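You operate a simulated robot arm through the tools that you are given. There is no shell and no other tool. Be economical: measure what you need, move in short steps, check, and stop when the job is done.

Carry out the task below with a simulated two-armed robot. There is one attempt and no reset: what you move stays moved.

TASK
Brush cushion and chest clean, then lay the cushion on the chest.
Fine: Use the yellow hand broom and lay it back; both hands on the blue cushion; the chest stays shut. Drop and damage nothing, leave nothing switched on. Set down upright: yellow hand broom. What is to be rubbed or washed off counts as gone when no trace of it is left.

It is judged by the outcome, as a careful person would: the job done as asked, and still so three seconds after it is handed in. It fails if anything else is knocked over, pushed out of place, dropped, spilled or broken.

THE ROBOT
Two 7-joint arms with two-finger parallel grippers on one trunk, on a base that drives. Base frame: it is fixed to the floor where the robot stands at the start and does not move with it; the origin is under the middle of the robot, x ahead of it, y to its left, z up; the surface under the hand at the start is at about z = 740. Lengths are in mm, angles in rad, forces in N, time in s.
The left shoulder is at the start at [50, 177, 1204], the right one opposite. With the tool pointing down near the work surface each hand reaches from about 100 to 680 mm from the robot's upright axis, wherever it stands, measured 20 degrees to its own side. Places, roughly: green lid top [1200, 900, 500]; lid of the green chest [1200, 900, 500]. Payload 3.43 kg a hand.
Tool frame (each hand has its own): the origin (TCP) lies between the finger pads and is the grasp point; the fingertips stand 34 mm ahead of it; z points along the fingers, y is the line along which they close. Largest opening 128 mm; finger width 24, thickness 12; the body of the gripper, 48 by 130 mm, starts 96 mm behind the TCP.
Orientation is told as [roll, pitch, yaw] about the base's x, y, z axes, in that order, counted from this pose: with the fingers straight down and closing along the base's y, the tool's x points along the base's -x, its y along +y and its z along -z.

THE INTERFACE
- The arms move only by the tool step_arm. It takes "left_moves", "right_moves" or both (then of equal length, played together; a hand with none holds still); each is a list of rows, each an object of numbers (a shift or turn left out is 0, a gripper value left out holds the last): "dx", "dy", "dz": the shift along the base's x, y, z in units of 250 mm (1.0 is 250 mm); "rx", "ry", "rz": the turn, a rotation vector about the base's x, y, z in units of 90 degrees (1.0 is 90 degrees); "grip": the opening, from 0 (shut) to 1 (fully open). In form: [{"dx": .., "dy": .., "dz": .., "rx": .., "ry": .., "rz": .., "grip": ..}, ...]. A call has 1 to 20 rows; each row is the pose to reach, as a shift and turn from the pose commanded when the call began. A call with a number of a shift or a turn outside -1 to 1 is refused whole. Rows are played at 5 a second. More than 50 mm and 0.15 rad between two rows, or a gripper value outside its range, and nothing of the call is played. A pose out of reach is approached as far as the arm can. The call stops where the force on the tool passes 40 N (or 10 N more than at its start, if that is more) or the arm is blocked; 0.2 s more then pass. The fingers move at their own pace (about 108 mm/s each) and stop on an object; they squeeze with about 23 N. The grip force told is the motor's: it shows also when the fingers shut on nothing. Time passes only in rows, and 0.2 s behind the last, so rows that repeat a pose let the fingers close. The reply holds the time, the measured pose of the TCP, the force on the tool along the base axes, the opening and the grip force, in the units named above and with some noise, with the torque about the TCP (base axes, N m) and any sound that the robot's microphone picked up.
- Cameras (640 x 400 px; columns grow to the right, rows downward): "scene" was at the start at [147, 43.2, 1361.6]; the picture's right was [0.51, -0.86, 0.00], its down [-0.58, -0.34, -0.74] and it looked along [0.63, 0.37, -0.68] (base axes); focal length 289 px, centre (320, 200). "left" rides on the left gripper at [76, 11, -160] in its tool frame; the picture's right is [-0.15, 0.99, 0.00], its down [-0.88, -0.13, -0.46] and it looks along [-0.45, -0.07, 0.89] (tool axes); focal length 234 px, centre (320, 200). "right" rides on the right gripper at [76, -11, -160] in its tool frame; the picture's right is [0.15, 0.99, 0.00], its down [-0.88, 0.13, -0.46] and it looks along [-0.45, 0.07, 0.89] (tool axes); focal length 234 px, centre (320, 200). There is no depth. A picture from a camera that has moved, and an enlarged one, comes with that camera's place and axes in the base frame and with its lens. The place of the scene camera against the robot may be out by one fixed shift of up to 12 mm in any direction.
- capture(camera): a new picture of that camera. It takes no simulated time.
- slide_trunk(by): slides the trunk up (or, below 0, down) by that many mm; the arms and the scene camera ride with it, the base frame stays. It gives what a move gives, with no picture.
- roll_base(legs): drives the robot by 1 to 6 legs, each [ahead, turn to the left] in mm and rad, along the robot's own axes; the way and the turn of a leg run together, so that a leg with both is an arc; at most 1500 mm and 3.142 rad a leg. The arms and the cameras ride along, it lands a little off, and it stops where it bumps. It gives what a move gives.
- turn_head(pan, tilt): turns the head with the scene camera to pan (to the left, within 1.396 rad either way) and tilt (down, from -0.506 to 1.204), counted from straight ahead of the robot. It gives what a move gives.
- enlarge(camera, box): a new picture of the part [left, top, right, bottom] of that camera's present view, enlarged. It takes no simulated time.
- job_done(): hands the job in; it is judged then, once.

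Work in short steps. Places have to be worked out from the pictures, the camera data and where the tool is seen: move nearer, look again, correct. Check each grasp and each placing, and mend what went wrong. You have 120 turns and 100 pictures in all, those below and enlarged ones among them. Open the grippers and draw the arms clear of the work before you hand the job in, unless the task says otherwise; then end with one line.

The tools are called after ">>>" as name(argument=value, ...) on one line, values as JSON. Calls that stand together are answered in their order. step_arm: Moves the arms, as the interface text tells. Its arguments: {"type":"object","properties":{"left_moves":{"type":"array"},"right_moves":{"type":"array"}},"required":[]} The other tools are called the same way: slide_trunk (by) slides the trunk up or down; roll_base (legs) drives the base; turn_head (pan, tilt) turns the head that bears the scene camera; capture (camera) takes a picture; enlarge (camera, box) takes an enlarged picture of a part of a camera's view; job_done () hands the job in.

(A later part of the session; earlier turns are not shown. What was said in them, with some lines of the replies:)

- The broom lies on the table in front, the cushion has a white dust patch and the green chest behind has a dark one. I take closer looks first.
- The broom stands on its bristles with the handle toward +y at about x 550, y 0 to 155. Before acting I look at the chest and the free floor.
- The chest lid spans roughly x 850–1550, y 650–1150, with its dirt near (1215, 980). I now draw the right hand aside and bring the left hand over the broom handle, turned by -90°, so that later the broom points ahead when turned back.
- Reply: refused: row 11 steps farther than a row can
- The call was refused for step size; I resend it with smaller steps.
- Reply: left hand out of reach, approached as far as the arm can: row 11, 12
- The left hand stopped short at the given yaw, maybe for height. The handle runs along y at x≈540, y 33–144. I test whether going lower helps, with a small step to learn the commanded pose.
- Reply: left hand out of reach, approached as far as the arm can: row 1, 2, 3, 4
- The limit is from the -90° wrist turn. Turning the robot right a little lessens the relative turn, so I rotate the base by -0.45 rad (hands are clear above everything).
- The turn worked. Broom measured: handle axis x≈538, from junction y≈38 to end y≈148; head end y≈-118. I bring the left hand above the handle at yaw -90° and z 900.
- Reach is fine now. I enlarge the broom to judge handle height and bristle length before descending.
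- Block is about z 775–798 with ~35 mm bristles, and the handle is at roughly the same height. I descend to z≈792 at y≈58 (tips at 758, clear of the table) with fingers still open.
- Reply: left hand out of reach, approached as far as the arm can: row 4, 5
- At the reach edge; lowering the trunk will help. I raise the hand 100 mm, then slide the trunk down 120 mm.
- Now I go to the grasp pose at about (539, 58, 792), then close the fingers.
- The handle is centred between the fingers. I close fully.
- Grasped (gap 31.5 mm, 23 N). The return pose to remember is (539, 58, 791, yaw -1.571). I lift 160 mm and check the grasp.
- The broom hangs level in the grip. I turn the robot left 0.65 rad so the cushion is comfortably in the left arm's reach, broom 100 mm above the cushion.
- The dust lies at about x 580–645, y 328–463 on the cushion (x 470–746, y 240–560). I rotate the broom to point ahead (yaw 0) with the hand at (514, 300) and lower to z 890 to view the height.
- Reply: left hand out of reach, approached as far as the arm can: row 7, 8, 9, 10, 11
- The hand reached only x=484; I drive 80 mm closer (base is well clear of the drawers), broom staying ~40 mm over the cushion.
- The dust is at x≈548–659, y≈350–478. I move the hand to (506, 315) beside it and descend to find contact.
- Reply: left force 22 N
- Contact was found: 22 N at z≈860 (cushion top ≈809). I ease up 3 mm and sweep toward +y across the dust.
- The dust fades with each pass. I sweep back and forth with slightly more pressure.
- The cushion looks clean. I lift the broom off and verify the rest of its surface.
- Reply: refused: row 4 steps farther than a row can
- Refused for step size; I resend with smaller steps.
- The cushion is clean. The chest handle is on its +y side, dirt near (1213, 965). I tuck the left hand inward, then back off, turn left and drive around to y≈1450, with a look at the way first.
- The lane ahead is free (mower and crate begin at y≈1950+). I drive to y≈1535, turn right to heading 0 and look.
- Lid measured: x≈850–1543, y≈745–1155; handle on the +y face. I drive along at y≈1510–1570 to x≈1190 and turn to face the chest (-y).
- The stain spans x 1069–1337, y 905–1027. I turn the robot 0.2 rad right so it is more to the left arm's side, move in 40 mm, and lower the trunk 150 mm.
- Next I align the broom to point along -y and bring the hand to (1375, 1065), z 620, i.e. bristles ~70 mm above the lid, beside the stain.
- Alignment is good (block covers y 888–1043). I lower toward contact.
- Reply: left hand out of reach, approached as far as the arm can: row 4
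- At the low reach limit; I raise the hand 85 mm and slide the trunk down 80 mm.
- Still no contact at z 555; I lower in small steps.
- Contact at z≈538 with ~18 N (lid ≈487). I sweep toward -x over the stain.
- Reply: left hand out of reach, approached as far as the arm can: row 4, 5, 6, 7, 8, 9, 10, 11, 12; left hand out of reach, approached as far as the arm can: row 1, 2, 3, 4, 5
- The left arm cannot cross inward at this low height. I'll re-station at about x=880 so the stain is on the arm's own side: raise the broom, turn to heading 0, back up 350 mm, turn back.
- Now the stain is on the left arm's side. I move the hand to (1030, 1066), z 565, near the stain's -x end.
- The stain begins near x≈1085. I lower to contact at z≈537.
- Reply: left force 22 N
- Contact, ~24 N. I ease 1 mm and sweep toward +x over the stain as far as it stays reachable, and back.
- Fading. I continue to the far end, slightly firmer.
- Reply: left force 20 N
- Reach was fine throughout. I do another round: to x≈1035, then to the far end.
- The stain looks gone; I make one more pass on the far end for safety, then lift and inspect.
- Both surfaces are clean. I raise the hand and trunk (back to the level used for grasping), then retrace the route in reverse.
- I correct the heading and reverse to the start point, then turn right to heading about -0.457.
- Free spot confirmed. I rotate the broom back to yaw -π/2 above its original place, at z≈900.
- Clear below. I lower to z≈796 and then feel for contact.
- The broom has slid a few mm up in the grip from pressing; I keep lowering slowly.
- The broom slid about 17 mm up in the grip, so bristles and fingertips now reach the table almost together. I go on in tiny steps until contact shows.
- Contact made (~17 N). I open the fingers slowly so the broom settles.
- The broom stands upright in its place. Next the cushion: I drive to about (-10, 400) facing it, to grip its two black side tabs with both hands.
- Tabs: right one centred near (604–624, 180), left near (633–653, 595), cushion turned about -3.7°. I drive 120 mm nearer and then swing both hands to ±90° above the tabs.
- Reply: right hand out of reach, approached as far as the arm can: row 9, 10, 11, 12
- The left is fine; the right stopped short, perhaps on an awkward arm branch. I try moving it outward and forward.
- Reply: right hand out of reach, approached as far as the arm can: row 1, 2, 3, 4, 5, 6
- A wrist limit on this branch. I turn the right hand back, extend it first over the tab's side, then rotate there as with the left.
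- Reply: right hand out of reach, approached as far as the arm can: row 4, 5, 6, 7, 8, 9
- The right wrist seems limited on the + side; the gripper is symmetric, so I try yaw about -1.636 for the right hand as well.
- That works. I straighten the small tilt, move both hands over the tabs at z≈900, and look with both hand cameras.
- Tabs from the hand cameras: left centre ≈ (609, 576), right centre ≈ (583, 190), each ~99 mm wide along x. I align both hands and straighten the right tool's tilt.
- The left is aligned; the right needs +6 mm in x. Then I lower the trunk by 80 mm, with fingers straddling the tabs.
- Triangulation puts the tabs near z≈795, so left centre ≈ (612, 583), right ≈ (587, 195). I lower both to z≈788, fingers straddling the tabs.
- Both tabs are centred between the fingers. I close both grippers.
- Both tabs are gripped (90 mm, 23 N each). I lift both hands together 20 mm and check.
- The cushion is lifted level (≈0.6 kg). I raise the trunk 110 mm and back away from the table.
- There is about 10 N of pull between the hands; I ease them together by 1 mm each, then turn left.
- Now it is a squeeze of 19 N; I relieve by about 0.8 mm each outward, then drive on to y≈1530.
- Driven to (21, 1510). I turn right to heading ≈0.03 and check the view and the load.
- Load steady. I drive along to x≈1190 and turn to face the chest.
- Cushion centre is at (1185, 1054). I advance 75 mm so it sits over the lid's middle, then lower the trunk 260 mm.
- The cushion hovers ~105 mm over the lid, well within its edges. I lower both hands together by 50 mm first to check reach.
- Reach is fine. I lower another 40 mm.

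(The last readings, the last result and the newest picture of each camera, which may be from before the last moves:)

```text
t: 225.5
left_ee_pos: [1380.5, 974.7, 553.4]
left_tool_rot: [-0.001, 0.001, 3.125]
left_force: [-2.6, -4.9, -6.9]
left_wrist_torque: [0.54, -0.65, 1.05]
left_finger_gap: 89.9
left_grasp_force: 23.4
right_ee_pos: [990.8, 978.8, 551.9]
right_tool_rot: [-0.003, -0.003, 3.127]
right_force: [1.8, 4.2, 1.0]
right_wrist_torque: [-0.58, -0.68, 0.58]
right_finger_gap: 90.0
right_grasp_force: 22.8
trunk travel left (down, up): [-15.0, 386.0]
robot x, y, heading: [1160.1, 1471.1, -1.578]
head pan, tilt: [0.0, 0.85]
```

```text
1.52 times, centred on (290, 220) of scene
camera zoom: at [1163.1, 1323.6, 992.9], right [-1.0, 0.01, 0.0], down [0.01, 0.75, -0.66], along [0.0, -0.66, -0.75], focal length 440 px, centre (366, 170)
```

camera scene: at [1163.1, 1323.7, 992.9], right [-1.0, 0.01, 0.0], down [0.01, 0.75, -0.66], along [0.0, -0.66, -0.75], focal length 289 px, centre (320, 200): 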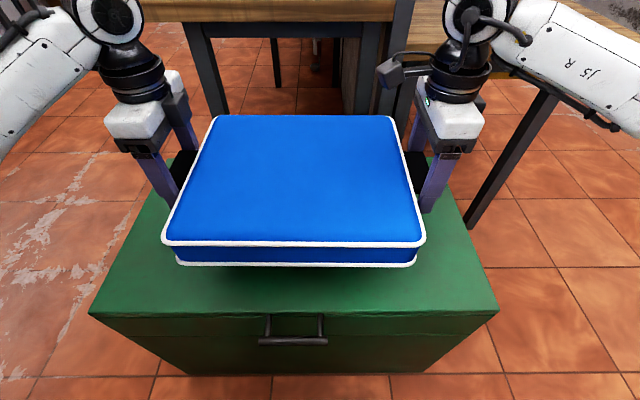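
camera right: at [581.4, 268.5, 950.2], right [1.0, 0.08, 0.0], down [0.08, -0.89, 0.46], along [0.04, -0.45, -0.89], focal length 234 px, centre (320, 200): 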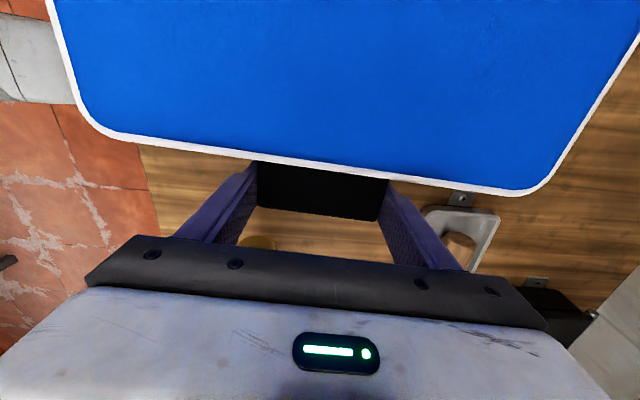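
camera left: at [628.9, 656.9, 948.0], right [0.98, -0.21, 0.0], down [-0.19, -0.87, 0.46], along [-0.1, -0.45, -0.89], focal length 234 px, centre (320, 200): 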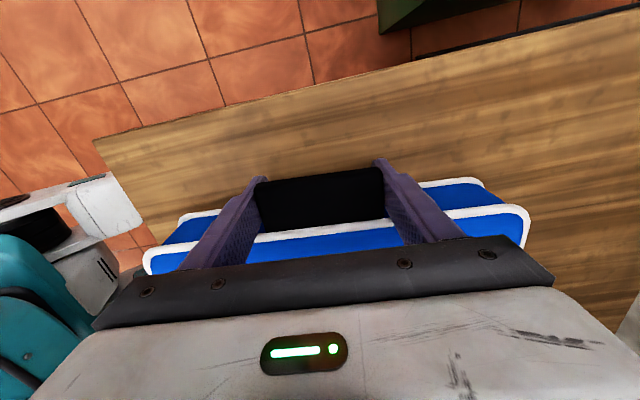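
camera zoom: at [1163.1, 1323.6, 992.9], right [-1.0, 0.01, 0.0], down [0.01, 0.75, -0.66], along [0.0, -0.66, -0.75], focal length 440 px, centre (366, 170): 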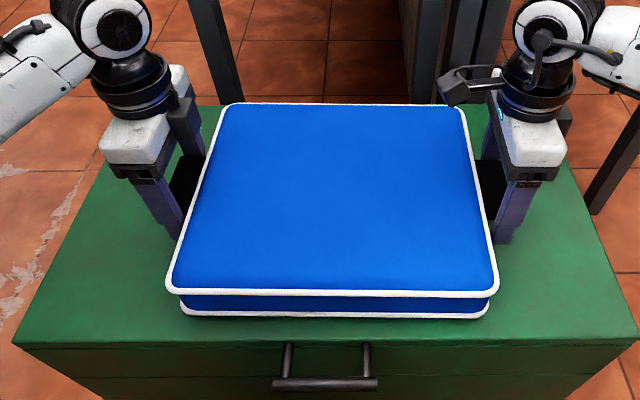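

Still carrying the full weight, almost down. I lower in 2–3 mm steps.

>>> step_arm(left_moves=[{"dz": -0.01}, {"dz": -0.018}], right_moves=[{"dz": -0.004}, {"dz": -0.012}])

>>> step_arm(left_moves=[{"dz": -0.008}, {"dz": -0.012}], right_moves=[{"dz": -0.008}, {"dz": -0.012}])

```text
t: 226.1
left_ee_pos: [1380.8, 973.1, 549.8]
left_tool_rot: [0.0, -0.004, 3.122]
left_force: [-8.2, -1.2, -0.4]
left_wrist_torque: [0.3, 0.33, 1.25]
left_finger_gap: 89.7
left_grasp_force: 23.4
right_ee_pos: [990.8, 980.0, 549.6]
right_tool_rot: [-0.003, -0.004, 3.126]
right_force: [8.0, 1.8, -6.0]
right_wrist_torque: [-0.28, 0.77, -0.59]
right_finger_gap: 89.9
right_grasp_force: 22.7
trunk travel left (down, up): [-15.0, 386.0]
robot x, y, heading: [1161.1, 1473.6, -1.574]
head pan, tilt: [0.0, 0.85]
```

```text
t: 226.7
left_ee_pos: [1381.0, 973.7, 546.6]
left_tool_rot: [0.0, -0.001, 3.123]
left_force: [-8.3, -0.7, -1.9]
left_wrist_torque: [-1.4, 0.49, 0.66]
left_finger_gap: 89.9
left_grasp_force: 23.0
right_ee_pos: [990.3, 980.0, 546.7]
right_tool_rot: [-0.003, -0.002, 3.126]
right_force: [7.3, 1.3, 1.1]
right_wrist_torque: [0.74, 0.21, -0.85]
right_finger_gap: 90.2
right_grasp_force: 23.1
trunk travel left (down, up): [-15.0, 386.0]
robot x, y, heading: [1159.1, 1474.1, -1.577]
head pan, tilt: [0.0, 0.85]
```

The load is now resting on the lid (sum of vertical forces ≈ 0). I lower 1 mm more and open both hands.

>>> step_arm(left_moves=[{"dz": -0.004}, {"dz": -0.004, "grip": 0.75}, {"dz": -0.004, "grip": 0.85}, {"dz": -0.004, "grip": 1}, {"dz": -0.004, "grip": 1}], right_moves=[{"dz": -0.004}, {"dz": -0.004, "grip": 0.75}, {"dz": -0.004, "grip": 0.85}, {"dz": -0.004, "grip": 1}, {"dz": -0.004, "grip": 1}])

>>> enlarge(camera="scene", box=[80, 90, 500, 350])

>>> capture(camera="left")

>>> capture(camera="right")

```text
t: 227.9
left_ee_pos: [1380.7, 975.1, 546.1]
left_tool_rot: [-0.005, 0.003, 3.125]
left_force: [0.6, 0.2, -0.6]
left_wrist_torque: [-0.01, 0.02, 0.0]
left_finger_gap: 127.8
left_grasp_force: 0.0
right_ee_pos: [989.9, 980.8, 545.5]
right_tool_rot: [-0.002, -0.003, 3.126]
right_force: [0.1, 0.3, -0.2]
right_wrist_torque: [0.0, 0.0, 0.0]
right_finger_gap: 128.0
right_grasp_force: 0.0
trunk travel left (down, up): [-15.0, 386.0]
robot x, y, heading: [1161.4, 1475.3, -1.581]
head pan, tilt: [0.0, 0.85]
```

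```text
1.52 times, centred on (290, 220) of scene
camera zoom: at [1163.0, 1324.0, 992.9], right [-1.0, 0.01, 0.0], down [0.01, 0.75, -0.66], along [0.0, -0.66, -0.75], focal length 440 px, centre (366, 170)
```

zoom: 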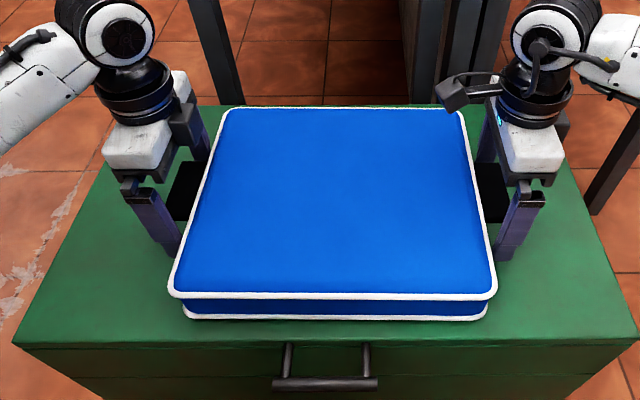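

```text
26 pictures are left
camera left: at [1456.7, 960.8, 706.6], right [-0.16, -0.99, 0.0], down [-0.88, 0.14, 0.45], along [-0.45, 0.08, -0.89], focal length 234 px, centre (320, 200)
```

left: 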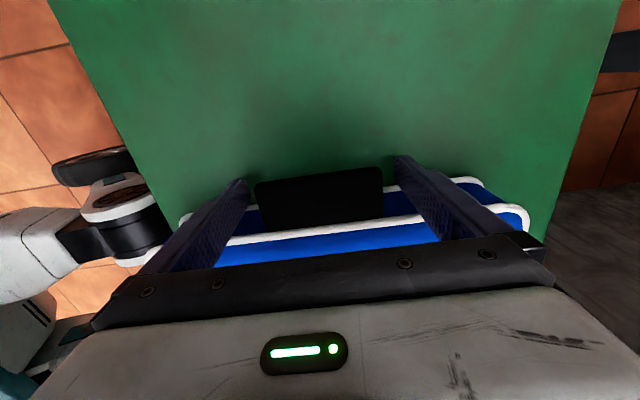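

```text
25 pictures are left
camera right: at [1067.5, 989.1, 705.7], right [0.13, -0.99, 0.0], down [-0.88, -0.12, 0.46], along [-0.45, -0.06, -0.89], focal length 234 px, centre (320, 200)
```

right: 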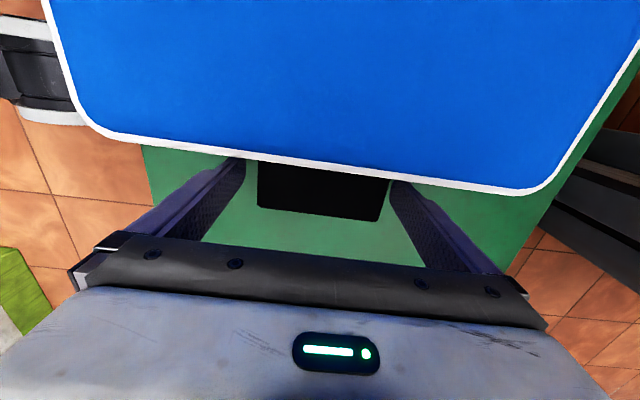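

Released cleanly. I raise both hands straight up 150 mm, then back the robot away and inspect.

>>> step_arm(left_moves=[{"dz": 0.06}, {"dz": 0.15}, {"dz": 0.3}, {"dz": 0.45}, {"dz": 0.6}], right_moves=[{"dz": 0.06}, {"dz": 0.15}, {"dz": 0.3}, {"dz": 0.45}, {"dz": 0.6}])

>>> slide_trunk(by=200)

>>> roll_base(legs=[[-250, 0]])

>>> capture(camera="scene")

```text
t: 229.1
left_ee_pos: [1379.0, 974.7, 692.7]
left_tool_rot: [-0.002, 0.001, 3.125]
left_force: [-1.0, -0.4, -0.3]
left_wrist_torque: [0.02, 0.01, 0.04]
left_finger_gap: 128.1
left_grasp_force: 0.0
right_ee_pos: [990.8, 979.8, 699.8]
right_tool_rot: [-0.003, -0.004, 3.125]
right_force: [-0.3, 0.2, -0.3]
right_wrist_torque: [0.04, 0.02, 0.02]
right_finger_gap: 128.1
right_grasp_force: 0.2
trunk travel left (down, up): [-15.0, 386.0]
robot x, y, heading: [1159.0, 1468.5, -1.58]
head pan, tilt: [0.0, 0.85]
```

```text
t: 231.3
left_ee_pos: [1378.3, 973.8, 893.5]
left_tool_rot: [-0.004, 0.002, 3.125]
left_force: [0.0, -0.6, 0.3]
left_wrist_torque: [-0.02, 0.01, 0.07]
left_finger_gap: 128.3
left_grasp_force: 0.2
right_ee_pos: [992.1, 979.2, 897.5]
right_tool_rot: [-0.001, -0.004, 3.125]
right_force: [-0.3, -0.3, 0.0]
right_wrist_torque: [-0.01, 0.02, 0.01]
right_finger_gap: 127.9
right_grasp_force: 0.0
trunk travel left (down, up): [-215.0, 186.0]
robot x, y, heading: [1162.2, 1468.9, -1.577]
head pan, tilt: [0.0, 0.85]
```

```text
t: 233.1
left_ee_pos: [1380.3, 1226.0, 893.1]
left_tool_rot: [-0.002, 0.002, 3.124]
left_force: [-0.1, 0.1, -0.5]
left_wrist_torque: [0.01, -0.03, -0.02]
left_finger_gap: 128.1
left_grasp_force: 0.1
right_ee_pos: [991.9, 1231.3, 897.4]
right_tool_rot: [-0.002, -0.003, 3.126]
right_force: [0.2, 0.0, 0.7]
right_wrist_torque: [-0.04, 0.01, 0.02]
right_finger_gap: 128.0
right_grasp_force: 0.2
trunk travel left (down, up): [-215.0, 186.0]
robot x, y, heading: [1161.0, 1720.5, -1.577]
head pan, tilt: [0.0, 0.85]
```

```text
24 pictures are left
camera scene: at [1164.9, 1575.6, 1193.0], right [-1.0, 0.01, 0.0], down [0.01, 0.75, -0.66], along [-0.01, -0.66, -0.75], focal length 289 px, centre (320, 200)
```

scene: 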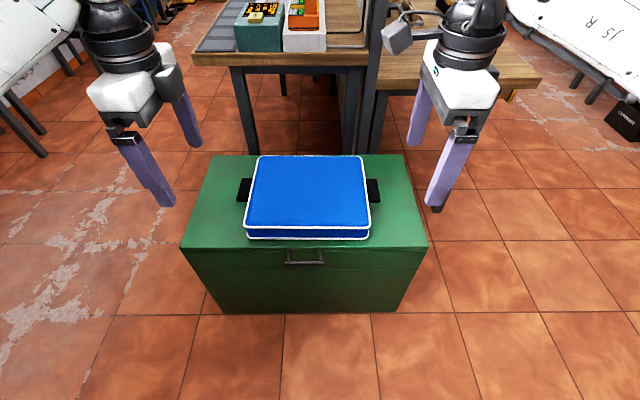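

The cushion lies flat on the shut chest. One last enlarged look for leftover traces.

>>> enlarge(camera="scene", box=[170, 140, 440, 310])

```text
2.35 times, centred on (305, 225) of scene
camera zoom: at [1164.9, 1575.6, 1193.0], right [-1.0, 0.01, 0.0], down [0.01, 0.75, -0.66], along [-0.01, -0.66, -0.75], focal length 679 px, centre (355, 141)
```

zoom: 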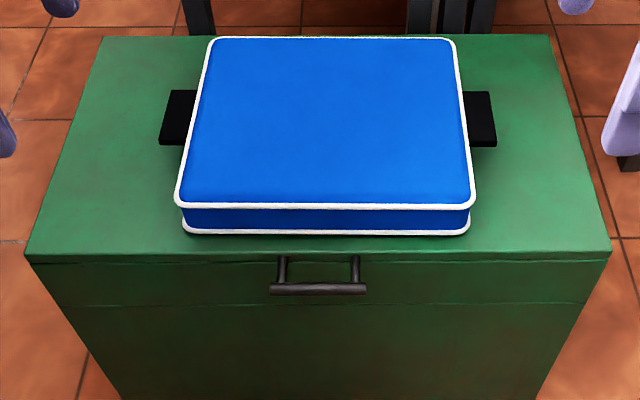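

Cushion and lid show no trace of dirt, the chest is shut, the broom was left standing on its bristles in its place, and the hands are empty and clear. I hand the job in.

>>> job_done()

```text
The job is handed in.
```

The cushion and chest are brushed clean, the yellow broom stands upright back in its place, and the cushion lies flat on the shut chest, carried there with both hands.
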